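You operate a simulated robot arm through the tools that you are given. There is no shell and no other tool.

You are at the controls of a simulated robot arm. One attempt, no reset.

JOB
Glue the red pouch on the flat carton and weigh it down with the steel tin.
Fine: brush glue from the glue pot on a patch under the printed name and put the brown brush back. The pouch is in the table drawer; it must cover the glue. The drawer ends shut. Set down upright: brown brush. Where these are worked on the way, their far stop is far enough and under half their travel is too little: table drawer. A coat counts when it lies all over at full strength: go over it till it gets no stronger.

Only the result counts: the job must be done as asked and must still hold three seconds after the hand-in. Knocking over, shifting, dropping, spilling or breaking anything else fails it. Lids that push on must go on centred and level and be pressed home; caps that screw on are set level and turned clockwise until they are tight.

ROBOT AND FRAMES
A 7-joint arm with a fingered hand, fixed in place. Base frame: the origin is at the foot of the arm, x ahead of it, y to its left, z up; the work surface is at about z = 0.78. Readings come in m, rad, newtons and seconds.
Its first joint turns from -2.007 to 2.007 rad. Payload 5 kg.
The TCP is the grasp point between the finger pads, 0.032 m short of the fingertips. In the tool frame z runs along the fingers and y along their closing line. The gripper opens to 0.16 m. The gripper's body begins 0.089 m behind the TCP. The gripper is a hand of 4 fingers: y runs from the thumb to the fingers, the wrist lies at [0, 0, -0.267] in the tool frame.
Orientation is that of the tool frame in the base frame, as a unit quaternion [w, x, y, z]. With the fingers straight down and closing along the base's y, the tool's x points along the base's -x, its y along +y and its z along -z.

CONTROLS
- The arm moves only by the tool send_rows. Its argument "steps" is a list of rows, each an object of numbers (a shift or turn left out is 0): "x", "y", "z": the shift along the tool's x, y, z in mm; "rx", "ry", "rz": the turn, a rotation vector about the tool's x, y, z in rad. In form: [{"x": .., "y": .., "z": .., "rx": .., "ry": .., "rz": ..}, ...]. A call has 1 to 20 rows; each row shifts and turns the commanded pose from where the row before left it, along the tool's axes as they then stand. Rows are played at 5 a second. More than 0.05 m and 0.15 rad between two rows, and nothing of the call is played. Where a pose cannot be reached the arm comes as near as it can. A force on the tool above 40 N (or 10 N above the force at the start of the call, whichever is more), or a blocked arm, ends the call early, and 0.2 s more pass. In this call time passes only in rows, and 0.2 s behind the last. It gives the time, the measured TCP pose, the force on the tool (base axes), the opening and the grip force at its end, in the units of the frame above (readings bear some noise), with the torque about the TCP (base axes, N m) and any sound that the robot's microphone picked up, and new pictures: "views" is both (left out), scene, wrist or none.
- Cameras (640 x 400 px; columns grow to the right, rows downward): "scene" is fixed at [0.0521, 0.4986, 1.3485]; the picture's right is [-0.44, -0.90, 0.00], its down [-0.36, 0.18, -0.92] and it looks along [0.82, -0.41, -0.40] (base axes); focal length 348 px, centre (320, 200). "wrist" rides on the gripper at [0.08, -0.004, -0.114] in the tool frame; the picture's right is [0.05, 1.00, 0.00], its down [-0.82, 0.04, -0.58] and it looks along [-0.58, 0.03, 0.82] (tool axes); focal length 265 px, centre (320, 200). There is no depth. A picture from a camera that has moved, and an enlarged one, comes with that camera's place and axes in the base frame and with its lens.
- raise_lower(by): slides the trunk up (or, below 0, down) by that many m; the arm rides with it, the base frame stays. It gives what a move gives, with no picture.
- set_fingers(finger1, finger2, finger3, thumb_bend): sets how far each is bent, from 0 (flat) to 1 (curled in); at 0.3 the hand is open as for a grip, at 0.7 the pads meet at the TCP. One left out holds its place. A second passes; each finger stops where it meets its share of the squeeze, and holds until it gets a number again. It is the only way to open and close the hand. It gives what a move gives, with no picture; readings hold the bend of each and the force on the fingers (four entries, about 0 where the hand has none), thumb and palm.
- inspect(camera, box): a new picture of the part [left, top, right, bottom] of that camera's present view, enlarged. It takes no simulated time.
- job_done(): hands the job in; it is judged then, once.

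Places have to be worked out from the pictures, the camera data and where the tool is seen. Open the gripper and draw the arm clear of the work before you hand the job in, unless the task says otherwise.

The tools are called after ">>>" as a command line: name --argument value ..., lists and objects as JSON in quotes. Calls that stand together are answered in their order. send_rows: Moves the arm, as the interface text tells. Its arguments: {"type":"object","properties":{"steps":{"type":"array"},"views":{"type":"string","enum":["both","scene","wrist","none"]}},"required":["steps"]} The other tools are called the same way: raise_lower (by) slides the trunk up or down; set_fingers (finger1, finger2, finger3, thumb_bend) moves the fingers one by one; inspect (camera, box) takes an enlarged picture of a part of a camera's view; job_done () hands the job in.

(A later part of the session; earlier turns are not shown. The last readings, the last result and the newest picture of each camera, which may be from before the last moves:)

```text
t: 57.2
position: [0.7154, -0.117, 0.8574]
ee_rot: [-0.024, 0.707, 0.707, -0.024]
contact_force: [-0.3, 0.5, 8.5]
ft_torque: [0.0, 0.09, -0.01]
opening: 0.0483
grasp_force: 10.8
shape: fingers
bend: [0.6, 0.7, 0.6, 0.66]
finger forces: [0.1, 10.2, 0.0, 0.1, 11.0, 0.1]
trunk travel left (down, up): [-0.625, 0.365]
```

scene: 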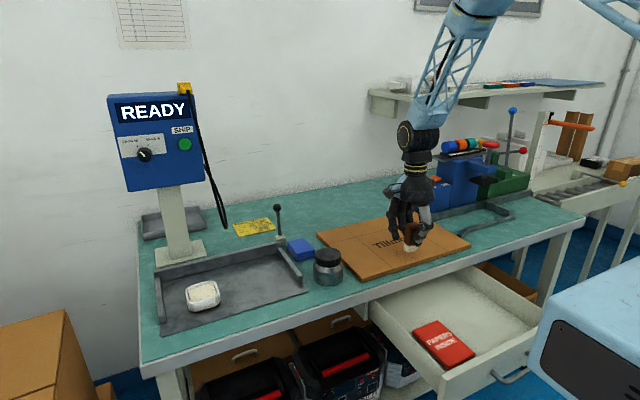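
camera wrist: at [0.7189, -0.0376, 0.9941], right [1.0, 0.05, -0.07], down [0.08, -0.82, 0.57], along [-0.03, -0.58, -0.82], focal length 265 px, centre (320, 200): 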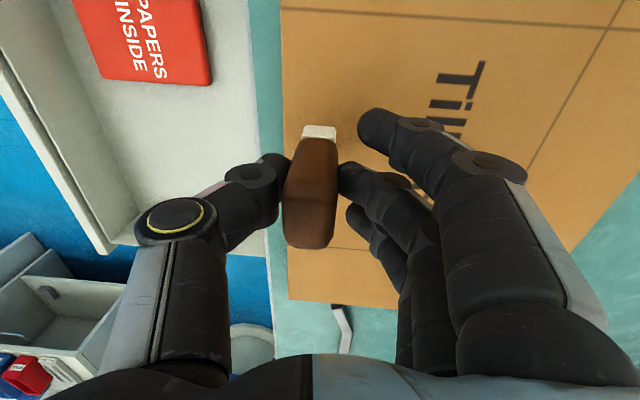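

Contact at about 8 N. I ease off slightly and make the first stroke in −y and back.

>>> send_rows --steps '[{"z": -0.6, "x": -4}, {"x": -8}, {"x": -8}, {"x": -8}, {"x": -8}]' --views "both"

>>> inspect --camera "scene" --box '[360, 210, 480, 285]'

>>> inspect --camera "wrist" --box '[200, 50, 440, 200]'

```text
t: 58.4
position: [0.7147, -0.1549, 0.8589]
ee_rot: [-0.024, 0.706, 0.707, -0.025]
contact_force: [-0.2, 0.1, 1.7]
ft_torque: [0.0, 0.02, 0.04]
opening: 0.048
grasp_force: 10.0
shape: fingers
bend: [0.6, 0.7, 0.6, 0.66]
finger forces: [0.0, 9.9, 0.0, 0.1, 10.0, 0.0]
trunk travel left (down, up): [-0.625, 0.365]
camera wrist: at [0.7192, -0.0738, 0.9727], right [1.0, 0.05, -0.07], down [0.08, -0.82, 0.57], along [-0.03, -0.58, -0.82], focal length 265 px, centre (320, 200)
```

scene: 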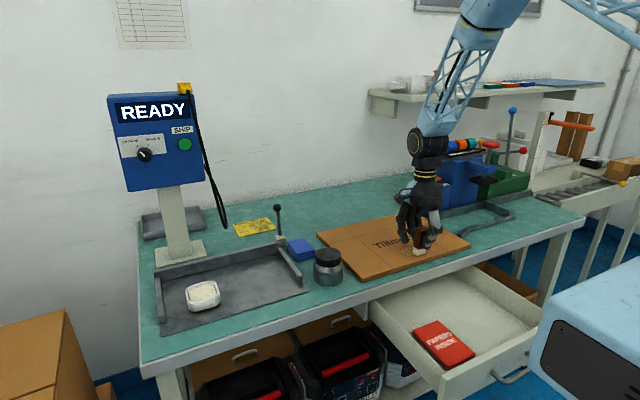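
wrist: 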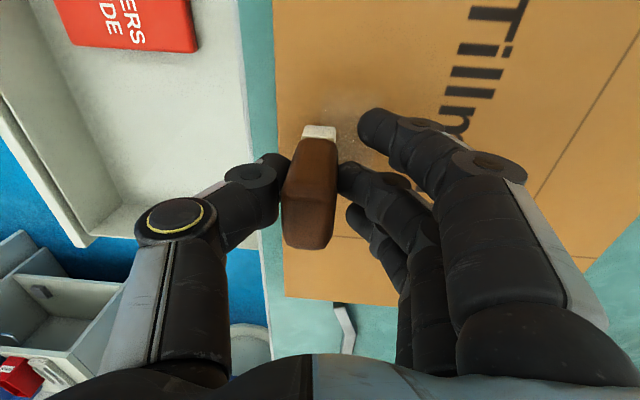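

```text
5.33 times, centred on (420, 248) of scene
camera zoom: at [0.0521, 0.4986, 1.3485], right [-0.44, -0.9, 0.0], down [-0.36, 0.18, -0.92], along [0.82, -0.41, -0.4], focal length 1853 px, centre (-213, -53)
```

zoom: 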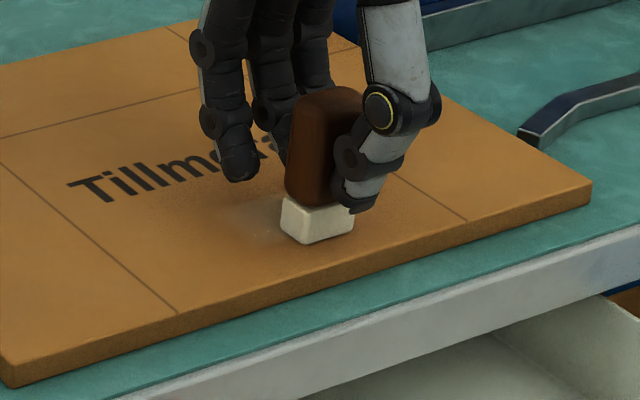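

```text
2.67 times, centred on (320, 125) of wrist
camera zoom: at [0.7192, -0.0738, 0.9727], right [1.0, 0.05, -0.07], down [0.08, -0.82, 0.57], along [-0.03, -0.58, -0.82], focal length 708 px, centre (320, 400)
```

zoom: 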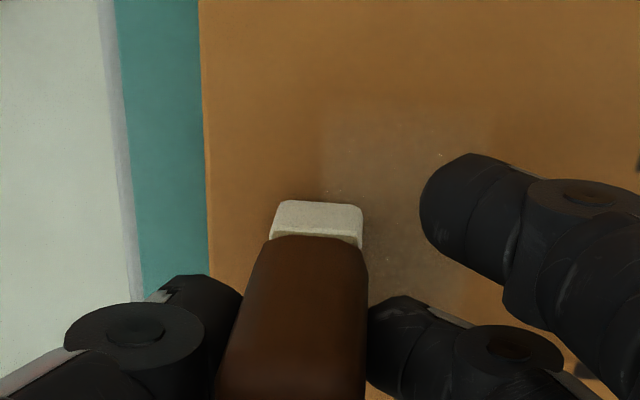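

A faint glue film shows, apparently a patch extending further +x than my stroke. I lift and shift aside to see where the patch lies.

>>> send_rows --steps '[{"z": -10}, {"z": -30, "y": -5}, {"x": 40, "z": -30}, {"x": 40, "z": -20}, {"x": 40}]' --views "none"

>>> inspect --camera "scene" --box '[360, 210, 480, 285]'

>>> inspect --camera "wrist" --box '[220, 0, 460, 150]'

```text
t: 59.6
position: [0.7179, -0.0336, 0.9475]
ee_rot: [-0.024, 0.707, 0.707, -0.025]
contact_force: [0.4, 0.1, 0.0]
ft_torque: [-0.02, 0.01, 0.0]
opening: 0.0486
grasp_force: 8.8
shape: fingers
bend: [0.6, 0.7, 0.6, 0.66]
finger forces: [0.0, 9.0, 0.0, 0.1, 9.0, 0.2]
trunk travel left (down, up): [-0.625, 0.365]
```

```text
5.33 times, centred on (420, 248) of scene
camera zoom: at [0.0521, 0.4986, 1.3485], right [-0.44, -0.9, 0.0], down [-0.36, 0.18, -0.92], along [0.82, -0.41, -0.4], focal length 1853 px, centre (-213, -53)
```

zoom: 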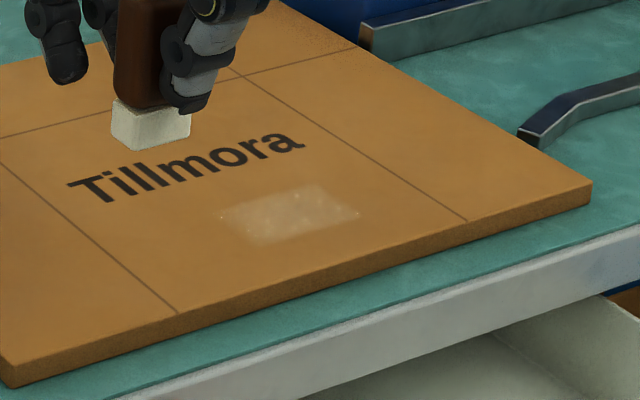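

```text
2.67 times, centred on (340, 75) of wrist
camera zoom: at [0.7203, 0.0469, 1.0616], right [1.0, 0.05, -0.07], down [0.08, -0.81, 0.57], along [-0.03, -0.58, -0.82], focal length 708 px, centre (267, 533)
```

zoom: 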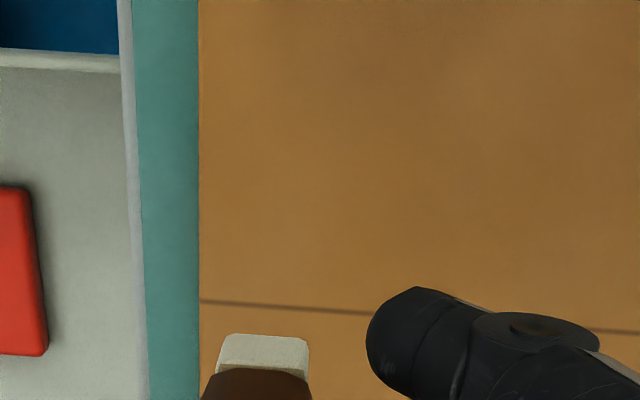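

The film lies at about x 0.711–0.745, y −0.12 to −0.195 on the carton. I make a second stroke through x≈0.729 to see whether the patch is fixed or follows the brush.

>>> send_rows --steps '[{"x": -40, "y": 7}, {"x": -40, "y": 7}, {"x": -22, "y": 1, "z": 30}, {"y": 2, "z": 30}, {"y": 1.5, "z": 22}, {"y": 0.3, "z": 4}]' --views "none"

>>> send_rows --steps '[{"z": 1.5}]' --views "none"

```text
t: 61.0
position: [0.7301, -0.1363, 0.8619]
ee_rot: [-0.023, 0.706, 0.707, -0.025]
contact_force: [-0.6, -0.1, -1.2]
ft_torque: [0.0, 0.02, 0.01]
opening: 0.0488
grasp_force: 9.7
shape: fingers
bend: [0.6, 0.7, 0.6, 0.66]
finger forces: [0.0, 8.8, 0.1, 0.0, 8.9, 0.0]
trunk travel left (down, up): [-0.625, 0.365]
```

```text
t: 61.4
position: [0.7298, -0.1352, 0.8616]
ee_rot: [-0.025, 0.707, 0.707, -0.025]
contact_force: [0.4, -0.4, 0.5]
ft_torque: [0.0, 0.0, 0.03]
opening: 0.0484
grasp_force: 8.7
shape: fingers
bend: [0.6, 0.7, 0.6, 0.66]
finger forces: [0.0, 8.9, 0.0, 0.0, 8.7, 0.0]
trunk travel left (down, up): [-0.625, 0.365]
```

>>> send_rows --steps '[{"z": 1.5}, {"z": 1.2}]' --views "none"

>>> send_rows --steps '[{"z": 0.5}]' --views "none"

```text
t: 62.0
position: [0.7299, -0.1355, 0.8585]
ee_rot: [-0.023, 0.706, 0.707, -0.024]
contact_force: [-0.8, -0.7, 7.6]
ft_torque: [-0.01, 0.05, -0.03]
opening: 0.0486
grasp_force: 10.4
shape: fingers
bend: [0.6, 0.7, 0.6, 0.66]
finger forces: [0.0, 10.1, 0.1, 0.0, 11.0, 0.0]
trunk travel left (down, up): [-0.625, 0.365]
```

```text
t: 62.4
position: [0.7288, -0.1361, 0.8584]
ee_rot: [-0.024, 0.707, 0.706, -0.024]
contact_force: [0.5, -2.1, 12.3]
ft_torque: [-0.02, 0.05, 0.02]
opening: 0.0482
grasp_force: 10.9
shape: fingers
bend: [0.6, 0.7, 0.6, 0.66]
finger forces: [0.0, 11.4, 0.0, 0.0, 11.1, 0.0]
trunk travel left (down, up): [-0.625, 0.365]
```

Contact at 12 N. I ease off 0.5 mm and stroke in −y and back.

>>> send_rows --steps '[{"z": -0.5, "x": -4}, {"x": -8}, {"x": -8}, {"x": -8}, {"x": -8}, {"x": -4}]' --views "none"

>>> inspect --camera "scene" --box '[360, 210, 480, 285]'

>>> inspect --camera "wrist" --box '[200, 50, 440, 200]'

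```text
t: 63.8
position: [0.7288, -0.1751, 0.8577]
ee_rot: [-0.024, 0.707, 0.706, -0.025]
contact_force: [-1.1, 3.5, 8.7]
ft_torque: [0.07, 0.02, -0.04]
opening: 0.0488
grasp_force: 10.9
shape: fingers
bend: [0.6, 0.7, 0.6, 0.66]
finger forces: [0.0, 11.1, 0.0, 0.1, 11.5, 0.0]
trunk travel left (down, up): [-0.625, 0.365]
```

```text
5.33 times, centred on (420, 248) of scene
camera zoom: at [0.0521, 0.4986, 1.3485], right [-0.44, -0.9, 0.0], down [-0.36, 0.18, -0.92], along [0.82, -0.41, -0.4], focal length 1853 px, centre (-213, -53)
```

zoom: 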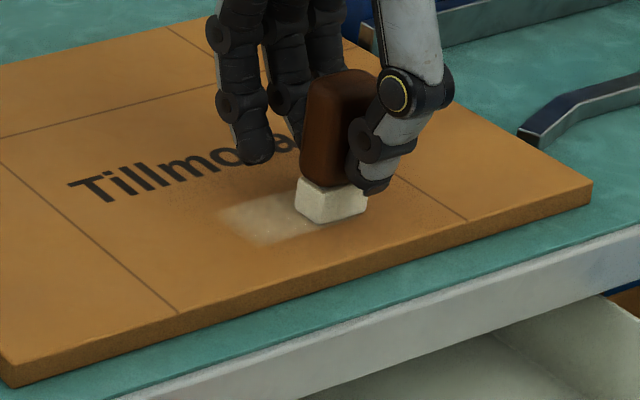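

```text
2.67 times, centred on (320, 125) of wrist
camera zoom: at [0.7319, -0.0953, 0.9715], right [1.0, 0.05, -0.07], down [0.08, -0.82, 0.57], along [-0.03, -0.58, -0.82], focal length 708 px, centre (320, 400)
```

zoom: 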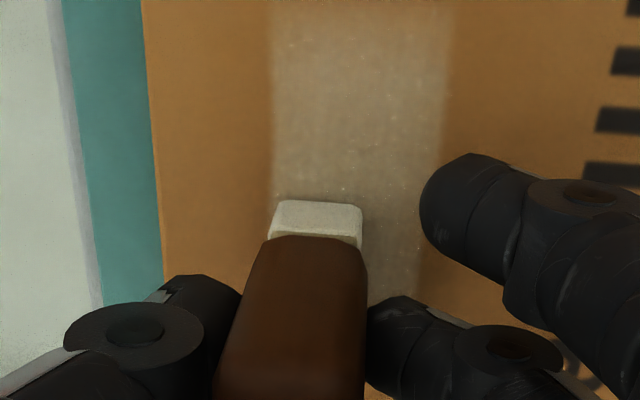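

The patch is fixed, about x 0.710–0.752 and y −0.112 to −0.195, and it is gaining strength. I continue with overlapping strokes: out to the far end, over to the +x half, and back.

>>> send_rows --steps '[{"x": -7}, {"x": -7}, {"y": 10, "z": -0.7}, {"y": 11, "z": -0.75}, {"x": 8}, {"x": 8}, {"x": 8}, {"x": 8}, {"x": 8}, {"x": 8}, {"x": 8}, {"x": 8}, {"x": 8}]' --views "none"

>>> inspect --camera "scene" --box '[360, 210, 480, 285]'

>>> inspect --camera "wrist" --box '[200, 50, 440, 200]'

```text
t: 66.6
position: [0.7492, -0.1167, 0.859]
ee_rot: [-0.024, 0.707, 0.706, -0.025]
contact_force: [0.2, -1.1, 3.6]
ft_torque: [-0.07, -0.01, -0.03]
opening: 0.049
grasp_force: 9.3
shape: fingers
bend: [0.6, 0.7, 0.6, 0.66]
finger forces: [0.1, 9.8, 0.0, 0.0, 9.7, 0.0]
trunk travel left (down, up): [-0.625, 0.365]
```

```text
5.33 times, centred on (420, 248) of scene
camera zoom: at [0.0521, 0.4986, 1.3485], right [-0.44, -0.9, 0.0], down [-0.36, 0.18, -0.92], along [0.82, -0.41, -0.4], focal length 1853 px, centre (-213, -53)
```

zoom: 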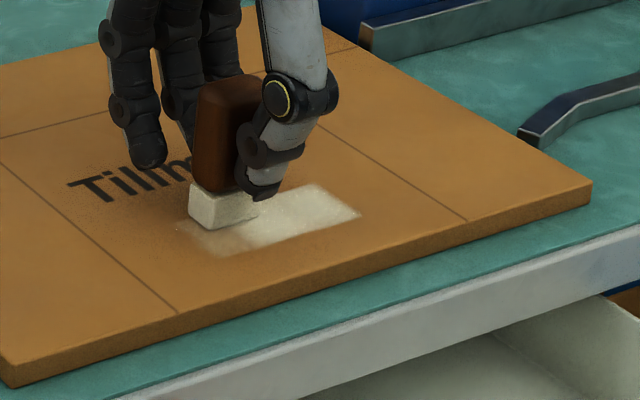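

```text
2.67 times, centred on (320, 125) of wrist
camera zoom: at [0.7537, -0.0369, 0.9718], right [1.0, 0.05, -0.07], down [0.08, -0.82, 0.57], along [-0.03, -0.58, -0.82], focal length 708 px, centre (320, 400)
```

zoom: 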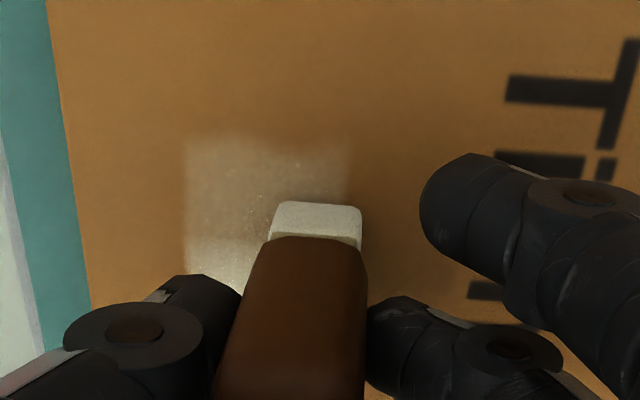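

The film forms in blocks; the far blocks are getting strong and the near one (y −0.084 to −0.12) has just started. I work over the near block with short strokes, without entering new ground.

>>> send_rows --steps '[{"x": 8}, {"x": 8}, {"x": 6}, {"y": -7, "z": 0.5}, {"y": -7, "z": 0.5}, {"x": -8}, {"x": -8}, {"x": -8}, {"y": -6, "z": 0.4}, {"y": -6, "z": 0.4}, {"x": 8}, {"x": 8}, {"x": 8}]' --views "none"

>>> inspect --camera "scene" --box '[360, 210, 480, 285]'

>>> inspect --camera "wrist" --box '[200, 50, 440, 200]'

```text
t: 69.4
position: [0.7241, -0.095, 0.8586]
ee_rot: [-0.025, 0.707, 0.706, -0.025]
contact_force: [0.5, -0.7, 0.3]
ft_torque: [0.0, 0.0, 0.0]
opening: 0.0488
grasp_force: 9.2
shape: fingers
bend: [0.6, 0.7, 0.6, 0.66]
finger forces: [0.0, 9.4, 0.0, 0.0, 9.4, 0.0]
trunk travel left (down, up): [-0.625, 0.365]
```

```text
5.33 times, centred on (420, 248) of scene
camera zoom: at [0.0521, 0.4986, 1.3485], right [-0.44, -0.9, 0.0], down [-0.36, 0.18, -0.92], along [0.82, -0.41, -0.4], focal length 1853 px, centre (-213, -53)
```

zoom: 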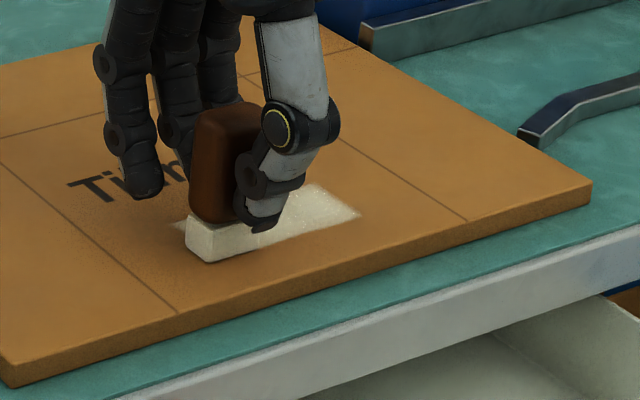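

```text
2.67 times, centred on (320, 125) of wrist
camera zoom: at [0.7284, -0.0156, 0.9722], right [1.0, 0.05, -0.07], down [0.08, -0.82, 0.57], along [-0.03, -0.58, -0.82], focal length 708 px, centre (320, 400)
```

zoom: 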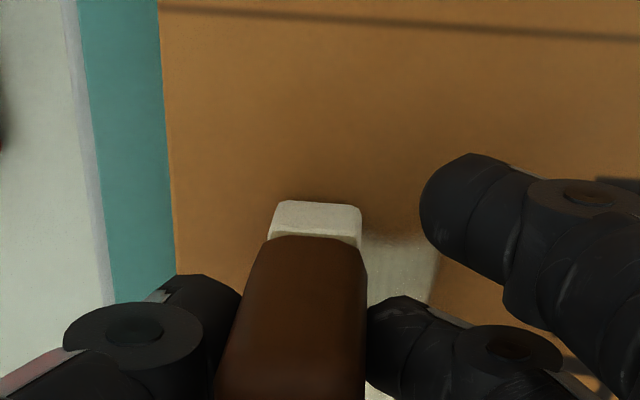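

I lift away to inspect the coat.

>>> send_rows --steps '[{"z": -10}, {"z": -30}, {"x": 40, "z": -30}, {"x": 40, "z": -20}, {"x": 20, "y": 30}]' --views "none"

>>> inspect --camera "scene" --box '[370, 220, 450, 270]'

>>> inspect --camera "scene" --box '[310, 180, 500, 299]'

```text
t: 70.6
position: [0.7634, 0.0068, 0.9449]
ee_rot: [-0.025, 0.707, 0.706, -0.025]
contact_force: [-0.1, -0.1, -1.0]
ft_torque: [0.0, 0.02, 0.01]
opening: 0.049
grasp_force: 9.2
shape: fingers
bend: [0.6, 0.7, 0.6, 0.66]
finger forces: [0.0, 9.0, 0.0, 0.0, 9.0, 0.0]
trunk travel left (down, up): [-0.625, 0.365]
```

```text
8.00 times, centred on (410, 245) of scene
camera zoom: at [0.0521, 0.4986, 1.3485], right [-0.44, -0.9, 0.0], down [-0.36, 0.18, -0.92], along [0.82, -0.41, -0.4], focal length 2780 px, centre (-400, -160)
```

zoom: 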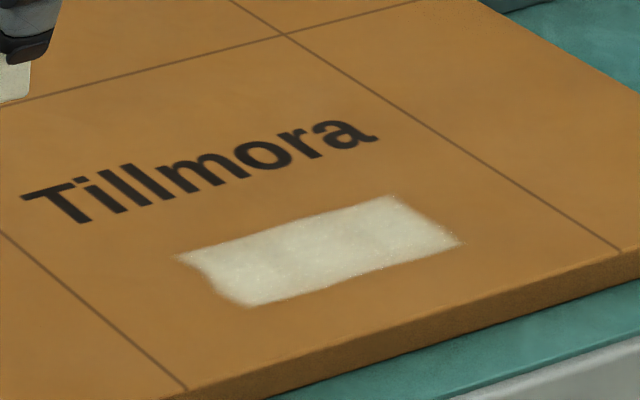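

```text
3.36 times, centred on (405, 240) of scene
camera zoom: at [0.0521, 0.4986, 1.3485], right [-0.44, -0.9, 0.0], down [-0.36, 0.18, -0.92], along [0.82, -0.41, -0.4], focal length 1168 px, centre (34, 67)
```

zoom: 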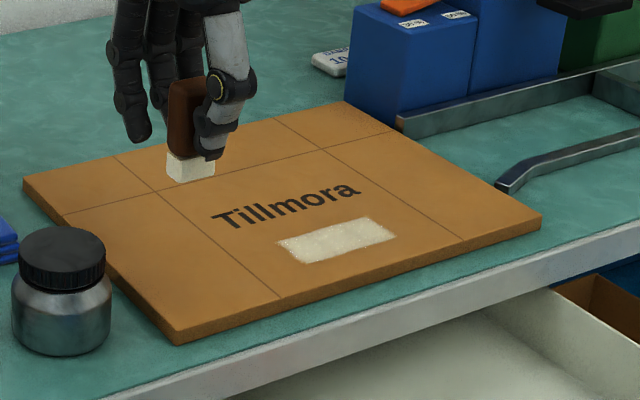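

The coat covers x 0.711–0.749, y −0.092 to −0.192, neatly centred under the name, with the near end a bit weaker. I go over the whole patch again with firmer contact.

>>> send_rows --steps '[{"x": -40, "y": -9}, {"x": -40, "y": -8, "z": 2}, {"x": -26, "y": 1, "z": 25}, {"y": 2, "z": 28}, {"y": 1.7, "z": 24}, {"y": 0.5, "z": 6}]' --views "none"

>>> send_rows --steps '[{"z": 1}]' --views "none"

```text
t: 72.0
position: [0.7429, -0.101, 0.8605]
ee_rot: [-0.025, 0.707, 0.707, -0.025]
contact_force: [-0.6, 0.6, -0.4]
ft_torque: [0.0, 0.0, 0.04]
opening: 0.0485
grasp_force: 8.9
shape: fingers
bend: [0.6, 0.7, 0.6, 0.66]
finger forces: [0.0, 8.8, 0.1, 0.0, 8.8, 0.1]
trunk travel left (down, up): [-0.625, 0.365]
```

```text
t: 72.4
position: [0.7422, -0.1012, 0.8604]
ee_rot: [-0.026, 0.707, 0.706, -0.025]
contact_force: [0.0, -0.1, -0.8]
ft_torque: [0.03, -0.01, 0.0]
opening: 0.0489
grasp_force: 8.9
shape: fingers
bend: [0.6, 0.7, 0.6, 0.66]
finger forces: [0.0, 8.9, 0.0, 0.0, 8.8, 0.0]
trunk travel left (down, up): [-0.625, 0.365]
```

>>> send_rows --steps '[{"z": 1.2}]' --views "none"

>>> send_rows --steps '[{"z": 0.6}]' --views "none"

```text
t: 72.8
position: [0.7419, -0.1, 0.859]
ee_rot: [-0.025, 0.706, 0.707, -0.025]
contact_force: [0.0, -0.6, -0.6]
ft_torque: [-0.04, 0.0, -0.02]
opening: 0.0487
grasp_force: 8.5
shape: fingers
bend: [0.6, 0.7, 0.6, 0.66]
finger forces: [0.0, 8.9, 0.0, 0.1, 8.8, 0.0]
trunk travel left (down, up): [-0.625, 0.365]
```

```text
t: 73.2
position: [0.7426, -0.1003, 0.8591]
ee_rot: [-0.025, 0.707, 0.706, -0.024]
contact_force: [-0.1, -0.3, 1.2]
ft_torque: [0.0, -0.04, 0.03]
opening: 0.0489
grasp_force: 9.0
shape: fingers
bend: [0.6, 0.7, 0.6, 0.66]
finger forces: [0.1, 8.9, 0.0, 0.0, 9.2, 0.1]
trunk travel left (down, up): [-0.625, 0.365]
```

Light contact. I press 1 mm more and stroke the full length of the patch in −y.

>>> send_rows --steps '[{"z": 1.0}, {"x": -8.5}, {"x": -8.5}, {"x": -8.5}, {"x": -8.5}, {"x": -8.5}, {"x": -8.5}, {"x": -8.5}, {"x": -8.5}, {"x": -8.5}, {"x": -8.5}]' --views "none"

>>> send_rows --steps '[{"y": -6, "z": 0.4}, {"y": -6, "z": 0.4}, {"x": 8.5}, {"x": 8.5}, {"x": 8.5}, {"x": 8.5}, {"x": 8.5}, {"x": 8.5}, {"x": 8.5}, {"x": 8.5}, {"x": 8.5}, {"x": 8.5}]' --views "none"

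>>> inspect --camera "scene" --box '[370, 220, 450, 270]'

>>> inspect --camera "wrist" --box '[200, 50, 440, 200]'

```text
t: 75.6
position: [0.7418, -0.1859, 0.8578]
ee_rot: [-0.024, 0.707, 0.707, -0.024]
contact_force: [0.2, 0.3, 4.0]
ft_torque: [0.05, 0.04, 0.0]
opening: 0.0488
grasp_force: 10.1
shape: fingers
bend: [0.6, 0.7, 0.6, 0.66]
finger forces: [0.0, 10.1, 0.1, 0.0, 10.0, 0.0]
trunk travel left (down, up): [-0.625, 0.365]
```

```text
t: 78.2
position: [0.7306, -0.1003, 0.8581]
ee_rot: [-0.024, 0.707, 0.706, -0.024]
contact_force: [-0.5, -2.0, 6.3]
ft_torque: [-0.05, 0.02, -0.01]
opening: 0.049
grasp_force: 10.3
shape: fingers
bend: [0.6, 0.7, 0.6, 0.66]
finger forces: [0.0, 10.2, 0.0, 0.0, 10.3, 0.0]
trunk travel left (down, up): [-0.625, 0.365]
```

```text
8.00 times, centred on (410, 245) of scene
camera zoom: at [0.0521, 0.4986, 1.3485], right [-0.44, -0.9, 0.0], down [-0.36, 0.18, -0.92], along [0.82, -0.41, -0.4], focal length 2780 px, centre (-400, -160)
```

zoom: 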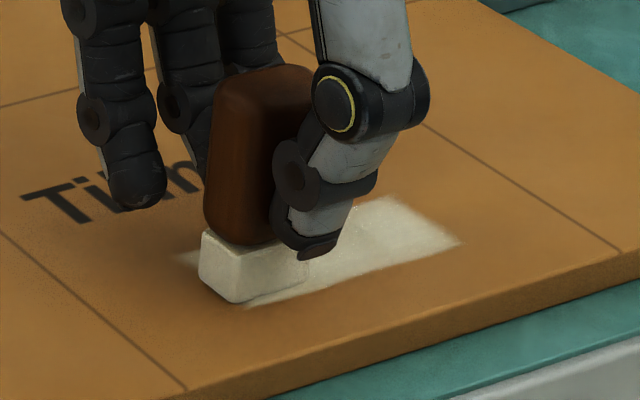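

```text
2.67 times, centred on (320, 125) of wrist
camera zoom: at [0.734, -0.0203, 0.9716], right [1.0, 0.05, -0.07], down [0.08, -0.82, 0.57], along [-0.03, -0.58, -0.82], focal length 708 px, centre (320, 400)
```

zoom: 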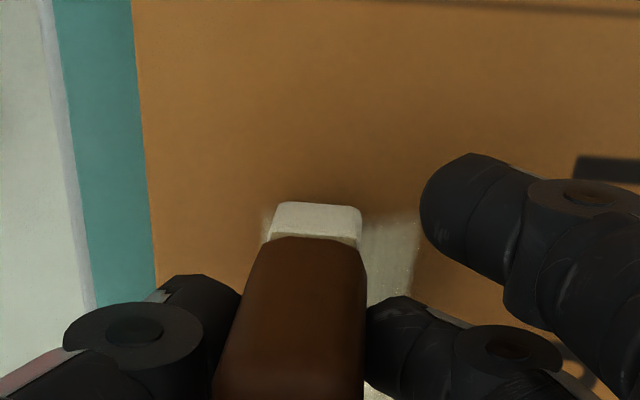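

Contact is good at 4–6 N. I do the remaining −x stripe and another set of passes.

>>> send_rows --steps '[{"y": -5, "z": 0.35, "x": 3}, {"y": -6, "z": 0.4}, {"x": -9}, {"x": -9}, {"x": -9}, {"x": -9}, {"x": -9}, {"x": -9}, {"x": -9}, {"x": -9}, {"x": -9}, {"x": -8}]' --views "none"

>>> send_rows --steps '[{"y": 7, "z": -0.5}, {"y": 7, "z": -0.5}, {"x": 9}, {"x": 9}, {"x": 9}, {"x": 9}, {"x": 9}, {"x": 9}, {"x": 9}, {"x": 9}, {"x": 9}, {"x": 9}]' --views "none"

>>> send_rows --steps '[{"y": 6, "z": -0.4}, {"y": 6, "z": -0.4}, {"x": -9}, {"x": -9}, {"x": -9}, {"x": -9}, {"x": -9}, {"x": -9}, {"x": -9}, {"x": -9}, {"x": -9}, {"x": -9}]' --views "none"

>>> inspect --camera "scene" --box '[370, 220, 450, 270]'

```text
t: 80.8
position: [0.7197, -0.1864, 0.8589]
ee_rot: [-0.024, 0.707, 0.706, -0.025]
contact_force: [0.3, -0.1, 0.1]
ft_torque: [0.01, -0.04, 0.01]
opening: 0.0486
grasp_force: 9.2
shape: fingers
bend: [0.6, 0.7, 0.6, 0.66]
finger forces: [0.0, 9.5, 0.1, 0.0, 9.3, 0.0]
trunk travel left (down, up): [-0.625, 0.365]
```

```text
t: 83.4
position: [0.7337, -0.0958, 0.8586]
ee_rot: [-0.025, 0.707, 0.706, -0.024]
contact_force: [-0.8, 0.3, 2.6]
ft_torque: [-0.01, -0.02, 0.01]
opening: 0.0488
grasp_force: 9.7
shape: fingers
bend: [0.6, 0.7, 0.6, 0.66]
finger forces: [0.1, 9.7, 0.0, 0.0, 9.8, 0.0]
trunk travel left (down, up): [-0.625, 0.365]
```

```text
t: 86.0
position: [0.7448, -0.1865, 0.8586]
ee_rot: [-0.025, 0.707, 0.706, -0.024]
contact_force: [0.2, 0.2, 1.2]
ft_torque: [0.02, -0.01, 0.0]
opening: 0.049
grasp_force: 10.0
shape: fingers
bend: [0.6, 0.7, 0.6, 0.66]
finger forces: [0.0, 9.8, 0.0, 0.0, 9.9, 0.0]
trunk travel left (down, up): [-0.625, 0.365]
```

```text
8.00 times, centred on (410, 245) of scene
camera zoom: at [0.0521, 0.4986, 1.3485], right [-0.44, -0.9, 0.0], down [-0.36, 0.18, -0.92], along [0.82, -0.41, -0.4], focal length 2780 px, centre (-400, -160)
```

zoom: 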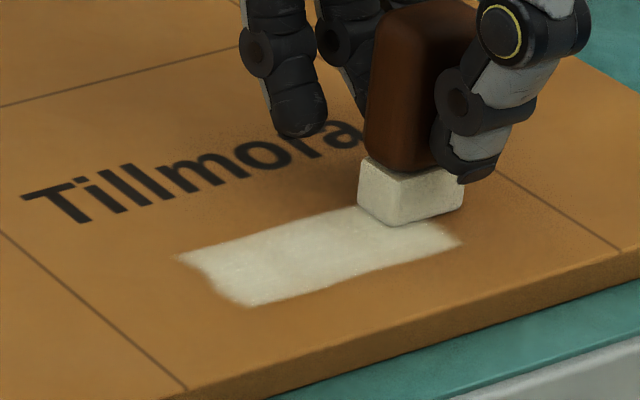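

The coat now looks uniform. I do one more complete sweep with a bit more pressure to be sure it has reached full strength.

>>> send_rows --steps '[{"z": 0.6}, {"x": 9}, {"x": 9}, {"x": 9}, {"x": 9}, {"x": 9}, {"x": 9}, {"x": 9}, {"x": 9}, {"x": 9}, {"x": 9}, {"y": -7, "z": 0.5}, {"y": -6, "z": 0.4}]' --views "none"

>>> send_rows --steps '[{"x": -9}, {"x": -9}, {"x": -9}, {"x": -9}, {"x": -9}, {"x": -9}, {"x": -9}, {"x": -9}, {"x": -9}, {"x": -9}, {"y": -6, "z": 0.8}, {"y": -6, "z": 0.6}]' --views "none"

>>> send_rows --steps '[{"x": 9}, {"x": 9}, {"x": 9}, {"x": 9}, {"x": 9}, {"x": 9}, {"x": 9}, {"x": 9}, {"x": 9}, {"x": 9}]' --views "none"

>>> send_rows --steps '[{"z": -10}, {"z": -30}, {"x": 40, "z": -30}, {"x": 40, "z": -20}, {"x": 20, "y": 30}]' --views "none"

>>> inspect --camera "scene" --box '[370, 220, 450, 270]'

```text
t: 88.8
position: [0.733, -0.0972, 0.8583]
ee_rot: [-0.024, 0.707, 0.707, -0.024]
contact_force: [3.2, 0.0, 6.7]
ft_torque: [0.01, -0.06, 0.0]
opening: 0.0487
grasp_force: 10.9
shape: fingers
bend: [0.6, 0.7, 0.6, 0.66]
finger forces: [0.0, 11.8, 0.0, 0.0, 9.0, 0.0]
trunk travel left (down, up): [-0.625, 0.365]
```

```text
t: 91.4
position: [0.7207, -0.1875, 0.8589]
ee_rot: [-0.025, 0.707, 0.707, -0.024]
contact_force: [0.2, 0.2, 3.2]
ft_torque: [-0.01, -0.04, -0.03]
opening: 0.0488
grasp_force: 10.3
shape: fingers
bend: [0.6, 0.7, 0.6, 0.66]
finger forces: [0.1, 10.7, 0.0, 0.0, 9.8, 0.0]
trunk travel left (down, up): [-0.625, 0.365]
```

```text
t: 93.6
position: [0.7195, -0.0975, 0.8569]
ee_rot: [-0.023, 0.706, 0.707, -0.024]
contact_force: [-0.7, -1.4, 7.1]
ft_torque: [-0.02, 0.04, 0.04]
opening: 0.0487
grasp_force: 11.2
shape: fingers
bend: [0.6, 0.7, 0.6, 0.66]
finger forces: [0.0, 10.9, 0.0, 0.0, 10.8, 0.0]
trunk travel left (down, up): [-0.625, 0.365]
```

```text
t: 94.8
position: [0.7585, 0.0021, 0.9415]
ee_rot: [-0.025, 0.707, 0.706, -0.024]
contact_force: [0.3, -0.7, -0.9]
ft_torque: [0.02, -0.01, -0.01]
opening: 0.0489
grasp_force: 8.8
shape: fingers
bend: [0.6, 0.7, 0.6, 0.66]
finger forces: [0.0, 9.3, 0.1, 0.0, 9.3, 0.0]
trunk travel left (down, up): [-0.625, 0.365]
```

```text
8.00 times, centred on (410, 245) of scene
camera zoom: at [0.0521, 0.4986, 1.3485], right [-0.44, -0.9, 0.0], down [-0.36, 0.18, -0.92], along [0.82, -0.41, -0.4], focal length 2780 px, centre (-400, -160)
```

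zoom: 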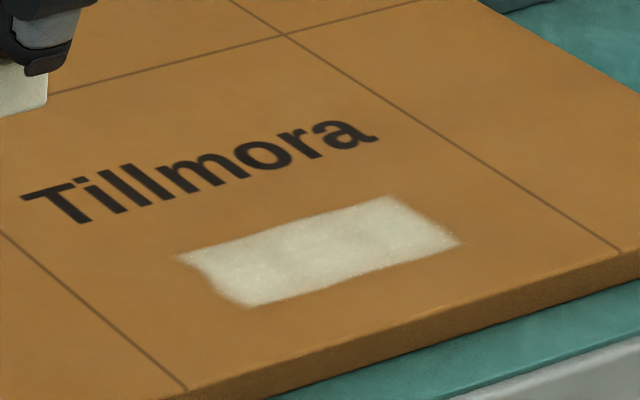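

The coat looks identical to before the last sweeps, so it is no longer gaining. I check the brush is still loaded and the coat even.

>>> inspect --camera "scene" --box '[350, 205, 430, 255]'

>>> inspect --camera "scene" --box '[388, 238, 432, 265]'

>>> inspect --camera "scene" --box '[180, 270, 228, 300]'

```text
8.00 times, centred on (390, 230) of scene
camera zoom: at [0.0521, 0.4986, 1.3485], right [-0.44, -0.9, 0.0], down [-0.36, 0.18, -0.92], along [0.82, -0.41, -0.4], focal length 2780 px, centre (-240, -40)
```

zoom: 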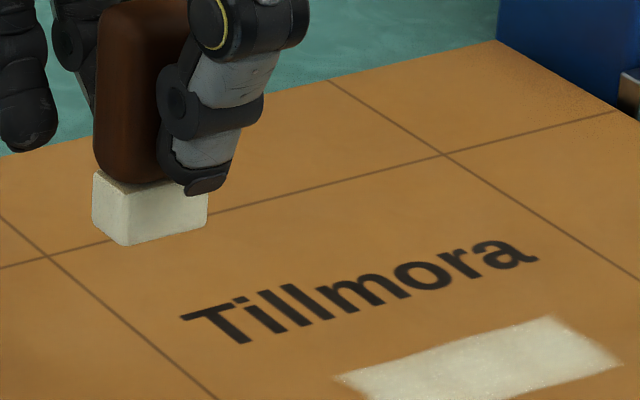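

```text
14.55 times, centred on (410, 252) of scene
camera zoom: at [0.0521, 0.4986, 1.3485], right [-0.44, -0.9, 0.0], down [-0.36, 0.18, -0.92], along [0.82, -0.41, -0.4], focal length 5054 px, centre (-989, -549)
```

zoom: 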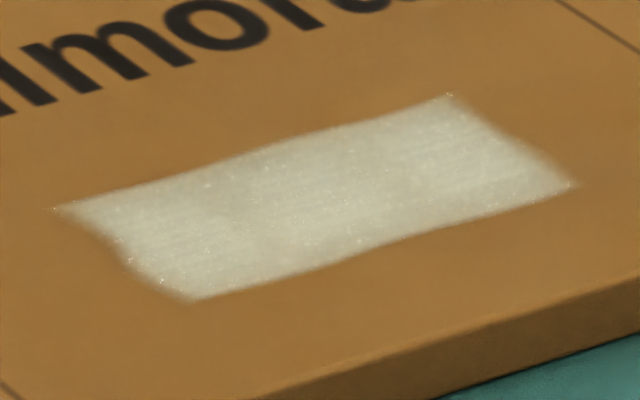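

```text
13.33 times, centred on (204, 285) of scene
camera zoom: at [0.0521, 0.4986, 1.3485], right [-0.44, -0.9, 0.0], down [-0.36, 0.18, -0.92], along [0.82, -0.41, -0.4], focal length 4633 px, centre (1867, -933)
```

zoom: 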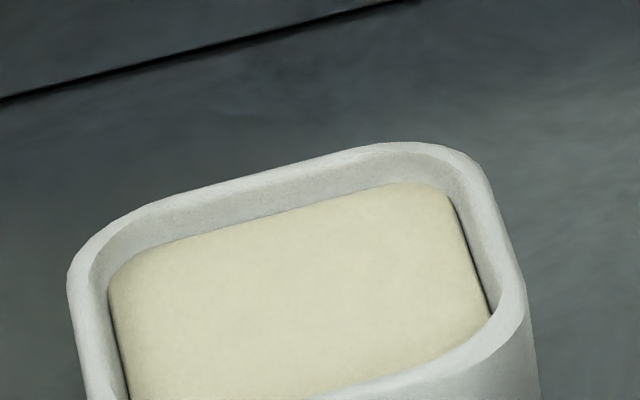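

The coat is even and the brush is still loaded, so the coat is at full strength. Now I carry the brush back to its spot at (0.770, 0.309) on the tray, passing high over the tin.

>>> send_rows --steps '[{"z": -25}, {"z": -25}, {"x": 38, "y": 2}, {"x": 38, "y": 2}, {"x": 38, "y": 2}, {"x": 38, "y": 2}, {"x": 38, "y": 2}, {"x": 38, "y": 1}, {"x": 38, "y": 1}, {"x": 42, "y": 0}]' --views "none"

>>> send_rows --steps '[{"y": 2, "z": 30}, {"y": 2, "z": 30}, {"y": 2, "z": 30}, {"y": 1.4, "z": 20}]'

>>> inspect --camera "wrist" --box '[160, 50, 480, 250]'

>>> inspect --camera "scene" --box '[180, 220, 340, 320]'

```text
t: 97.0
position: [0.7695, 0.3128, 0.9923]
ee_rot: [-0.024, 0.706, 0.707, -0.026]
contact_force: [0.6, 0.5, -0.6]
ft_torque: [-0.03, 0.03, 0.03]
opening: 0.0487
grasp_force: 8.9
shape: fingers
bend: [0.6, 0.7, 0.6, 0.66]
finger forces: [0.0, 9.1, 0.0, 0.0, 9.0, 0.0]
trunk travel left (down, up): [-0.625, 0.365]
```

```text
t: 98.0
position: [0.7709, 0.3111, 0.882]
ee_rot: [-0.024, 0.707, 0.707, -0.025]
contact_force: [0.2, 0.7, -0.9]
ft_torque: [-0.01, 0.02, 0.01]
opening: 0.0487
grasp_force: 8.8
shape: fingers
bend: [0.6, 0.7, 0.6, 0.66]
finger forces: [0.0, 8.9, 0.0, 0.0, 8.9, 0.0]
trunk travel left (down, up): [-0.625, 0.365]
camera wrist: at [0.7757, 0.3912, 0.9952], right [1.0, 0.05, -0.07], down [0.08, -0.82, 0.57], along [-0.03, -0.58, -0.82], focal length 265 px, centre (320, 200)
```

scene: 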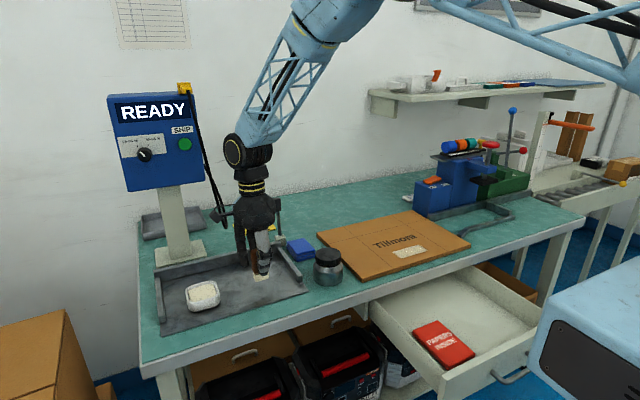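
wrist: 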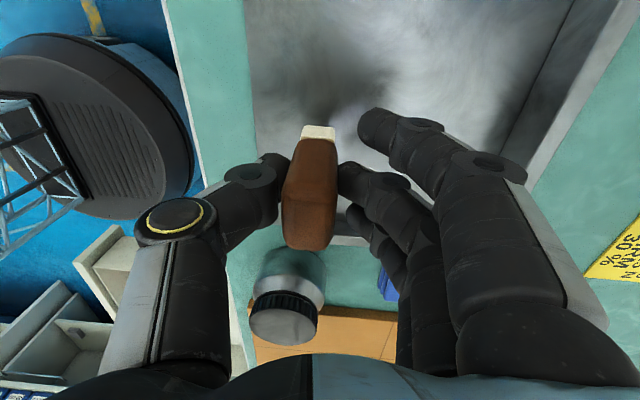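

```text
2.00 times, centred on (320, 150) of wrist
camera zoom: at [0.7757, 0.3912, 0.9952], right [1.0, 0.05, -0.07], down [0.08, -0.82, 0.57], along [-0.03, -0.58, -0.82], focal length 531 px, centre (320, 300)
```

zoom: 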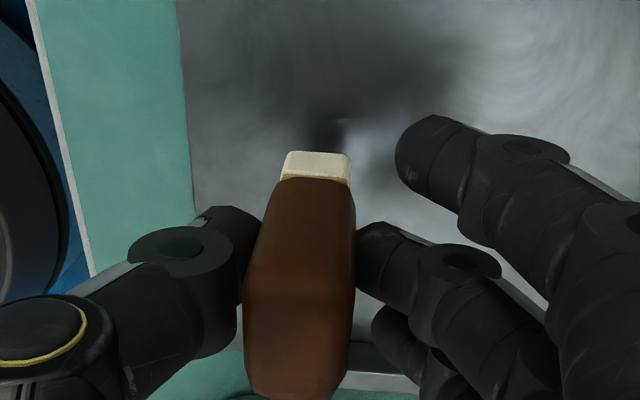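

```text
4.00 times, centred on (260, 270) of scene
camera zoom: at [0.0521, 0.4986, 1.3485], right [-0.44, -0.9, 0.0], down [-0.36, 0.18, -0.92], along [0.82, -0.41, -0.4], focal length 1390 px, centre (560, -80)
```

zoom: 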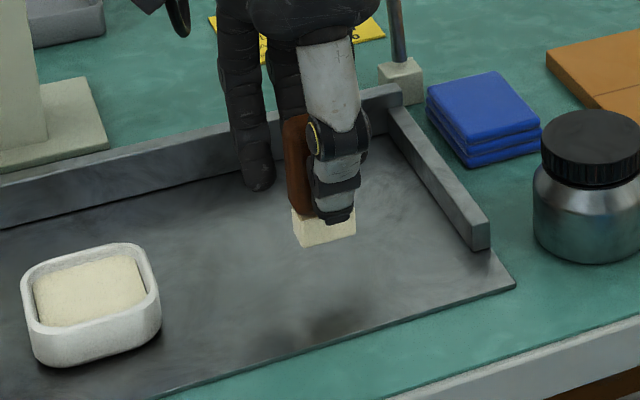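

The tip stands at about (0.765, 0.311), so I shift 4.5 mm in +x and lower toward the tray.

>>> send_rows --steps '[{"x": -1, "y": 4.5}, {"y": 0.7, "z": 10}, {"y": 0.7, "z": 10}, {"y": 0.3, "z": 4}]' --views "none"

>>> send_rows --steps '[{"y": 0.1, "z": 2}]' --views "none"

>>> inspect --camera "scene" --box '[230, 250, 310, 300]'

```text
t: 99.0
position: [0.7759, 0.3099, 0.8585]
ee_rot: [-0.025, 0.707, 0.707, -0.025]
contact_force: [-0.6, 0.3, -0.9]
ft_torque: [0.02, 0.0, 0.01]
opening: 0.049
grasp_force: 9.2
shape: fingers
bend: [0.6, 0.7, 0.6, 0.66]
finger forces: [0.1, 8.8, 0.1, 0.0, 8.9, 0.0]
trunk travel left (down, up): [-0.625, 0.365]
```

```text
t: 99.4
position: [0.7761, 0.3098, 0.8561]
ee_rot: [-0.024, 0.706, 0.707, -0.025]
contact_force: [-0.4, 0.5, -0.4]
ft_torque: [0.01, 0.03, -0.01]
opening: 0.0488
grasp_force: 8.5
shape: fingers
bend: [0.6, 0.7, 0.6, 0.66]
finger forces: [0.1, 8.9, 0.1, 0.0, 8.9, 0.0]
trunk travel left (down, up): [-0.625, 0.365]
```

```text
8.00 times, centred on (270, 275) of scene
camera zoom: at [0.0521, 0.4986, 1.3485], right [-0.44, -0.9, 0.0], down [-0.36, 0.18, -0.92], along [0.82, -0.41, -0.4], focal length 2780 px, centre (720, -400)
```

zoom: 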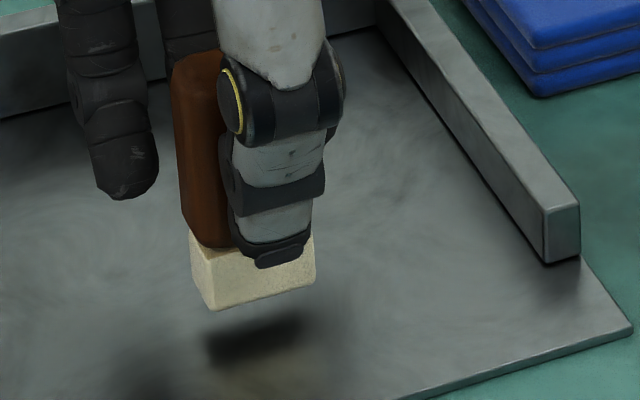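

A gap of about 10 mm remains, so I lower in small steps to contact.

>>> send_rows --steps '[{"y": 0.2, "z": 3}, {"y": 0.15, "z": 2}]' --views "none"

>>> send_rows --steps '[{"y": 0.1, "z": 2}]' --views "none"

>>> inspect --camera "scene" --box '[230, 250, 310, 300]'

```text
t: 100.0
position: [0.7767, 0.3105, 0.8514]
ee_rot: [-0.025, 0.706, 0.707, -0.025]
contact_force: [0.1, 0.3, -0.6]
ft_torque: [-0.01, 0.0, -0.05]
opening: 0.0486
grasp_force: 8.8
shape: fingers
bend: [0.6, 0.7, 0.6, 0.66]
finger forces: [0.0, 8.9, 0.1, 0.1, 8.9, 0.0]
trunk travel left (down, up): [-0.625, 0.365]
```

```text
t: 100.4
position: [0.7753, 0.3111, 0.8493]
ee_rot: [-0.025, 0.707, 0.706, -0.025]
contact_force: [-0.5, -0.2, -0.1]
ft_torque: [0.01, -0.02, -0.02]
opening: 0.0489
grasp_force: 9.8
shape: fingers
bend: [0.6, 0.7, 0.6, 0.66]
finger forces: [0.0, 8.9, 0.0, 0.0, 8.9, 0.0]
trunk travel left (down, up): [-0.625, 0.365]
```

```text
8.00 times, centred on (270, 275) of scene
camera zoom: at [0.0521, 0.4986, 1.3485], right [-0.44, -0.9, 0.0], down [-0.36, 0.18, -0.92], along [0.82, -0.41, -0.4], focal length 2780 px, centre (720, -400)
```

zoom: 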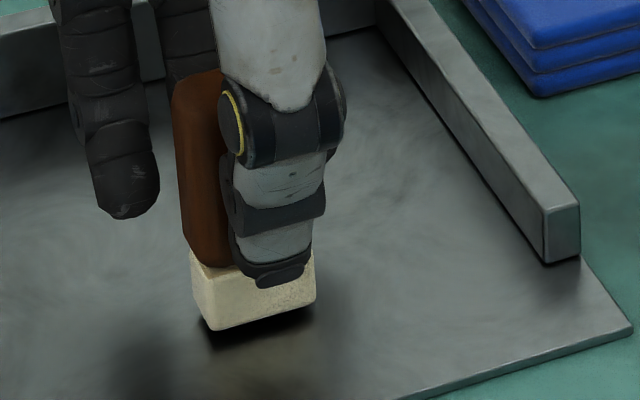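

>>> send_rows --steps '[{"y": 0.1, "z": 1.5}]' --views "none"

>>> send_rows --steps '[{"y": 0.1, "z": 1.2}]' --views "none"

>>> inspect --camera "scene" --box '[230, 250, 310, 300]'

```text
t: 100.8
position: [0.7755, 0.3117, 0.847]
ee_rot: [-0.025, 0.707, 0.706, -0.025]
contact_force: [-0.1, 0.2, 0.1]
ft_torque: [0.01, 0.01, -0.02]
opening: 0.0491
grasp_force: 8.9
shape: fingers
bend: [0.6, 0.7, 0.6, 0.66]
finger forces: [0.0, 8.9, 0.0, 0.1, 8.9, 0.1]
trunk travel left (down, up): [-0.625, 0.365]
```

```text
t: 101.2
position: [0.777, 0.3099, 0.847]
ee_rot: [-0.026, 0.706, 0.707, -0.025]
contact_force: [0.2, 0.1, -0.7]
ft_torque: [0.0, -0.02, -0.03]
opening: 0.0487
grasp_force: 8.6
shape: fingers
bend: [0.6, 0.7, 0.6, 0.66]
finger forces: [0.0, 8.8, 0.0, 0.1, 8.8, 0.1]
trunk travel left (down, up): [-0.625, 0.365]
```

```text
8.00 times, centred on (270, 275) of scene
camera zoom: at [0.0521, 0.4986, 1.3485], right [-0.44, -0.9, 0.0], down [-0.36, 0.18, -0.92], along [0.82, -0.41, -0.4], focal length 2780 px, centre (720, -400)
```

zoom: 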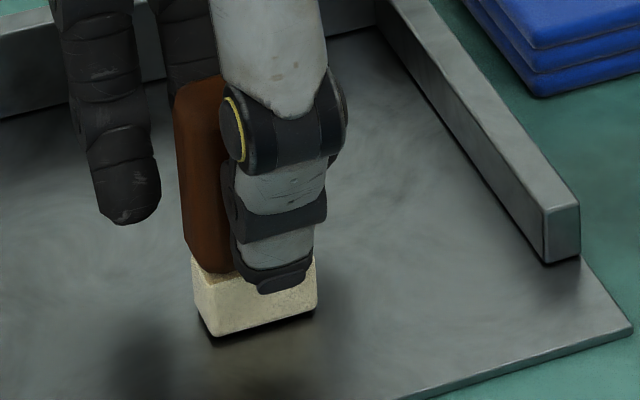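

>>> send_rows --steps '[{"y": 0.1, "z": 1}]' --views "none"

>>> send_rows --steps '[{"y": 0.1, "z": 1}]' --views "none"

```text
t: 101.6
position: [0.775, 0.3098, 0.8459]
ee_rot: [-0.024, 0.706, 0.707, -0.024]
contact_force: [0.5, -0.2, 0.7]
ft_torque: [0.01, 0.01, 0.02]
opening: 0.0487
grasp_force: 8.8
shape: fingers
bend: [0.6, 0.7, 0.6, 0.66]
finger forces: [0.1, 9.1, 0.0, 0.0, 9.2, 0.0]
trunk travel left (down, up): [-0.625, 0.365]
```

```text
t: 102.0
position: [0.7758, 0.311, 0.845]
ee_rot: [-0.023, 0.706, 0.707, -0.023]
contact_force: [-2.0, -1.1, 5.0]
ft_torque: [-0.05, 0.07, -0.02]
opening: 0.0488
grasp_force: 9.8
shape: fingers
bend: [0.6, 0.7, 0.6, 0.66]
finger forces: [0.1, 9.3, 0.1, 0.0, 10.8, 0.0]
trunk travel left (down, up): [-0.625, 0.365]
```

The brush is on the tray, at 5 N. I check its stance and location, then open the pinch gently.

>>> inspect --camera "wrist" --box '[200, 80, 440, 230]'

>>> inspect --camera "scene" --box '[230, 250, 310, 300]'

>>> set_fingers --finger2 0.65 --thumb_bend 0.63

>>> inspect --camera "wrist" --box '[200, 80, 440, 230]'

```text
2.67 times, centred on (320, 155) of wrist
camera zoom: at [0.7803, 0.39, 0.9593], right [1.0, 0.05, -0.07], down [0.08, -0.82, 0.57], along [-0.03, -0.58, -0.82], focal length 708 px, centre (320, 320)
```

zoom: 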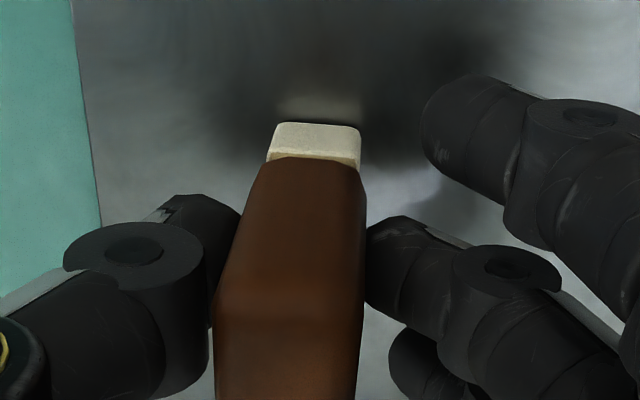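

```text
8.00 times, centred on (270, 275) of scene
camera zoom: at [0.0521, 0.4986, 1.3485], right [-0.44, -0.9, 0.0], down [-0.36, 0.18, -0.92], along [0.82, -0.41, -0.4], focal length 2780 px, centre (720, -400)
```

zoom: 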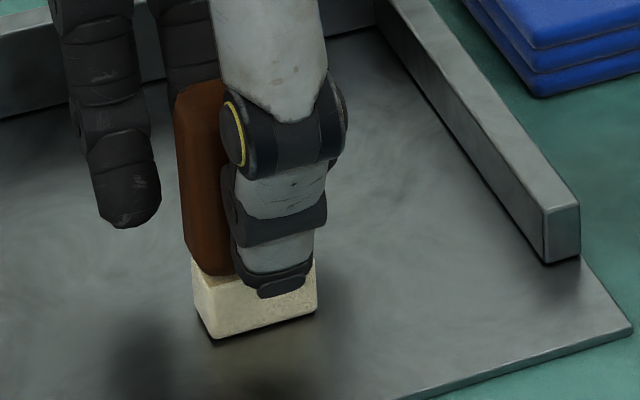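

```text
t: 103.0
position: [0.7773, 0.3105, 0.8451]
ee_rot: [-0.025, 0.706, 0.707, -0.025]
contact_force: [0.9, 0.1, 0.2]
ft_torque: [-0.02, -0.01, 0.01]
opening: 0.049
grasp_force: 0.6
shape: fingers
bend: [0.6, 0.65, 0.6, 0.63]
finger forces: [0.0, 0.6, 0.0, 0.1, 0.9, 0.1]
trunk travel left (down, up): [-0.625, 0.365]
```

```text
2.67 times, centred on (320, 155) of wrist
camera zoom: at [0.7805, 0.3901, 0.9587], right [1.0, 0.05, -0.07], down [0.08, -0.82, 0.57], along [-0.03, -0.58, -0.82], focal length 708 px, centre (320, 320)
```

zoom: 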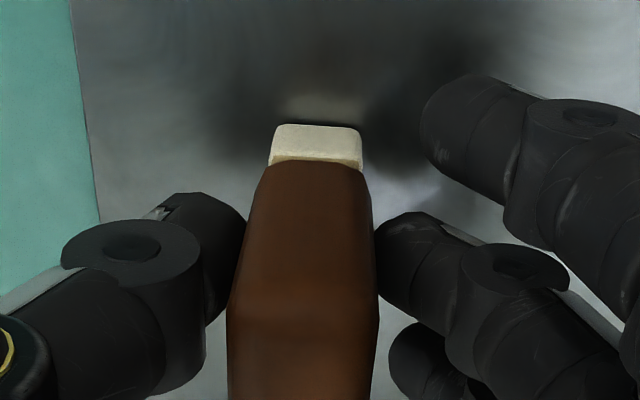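

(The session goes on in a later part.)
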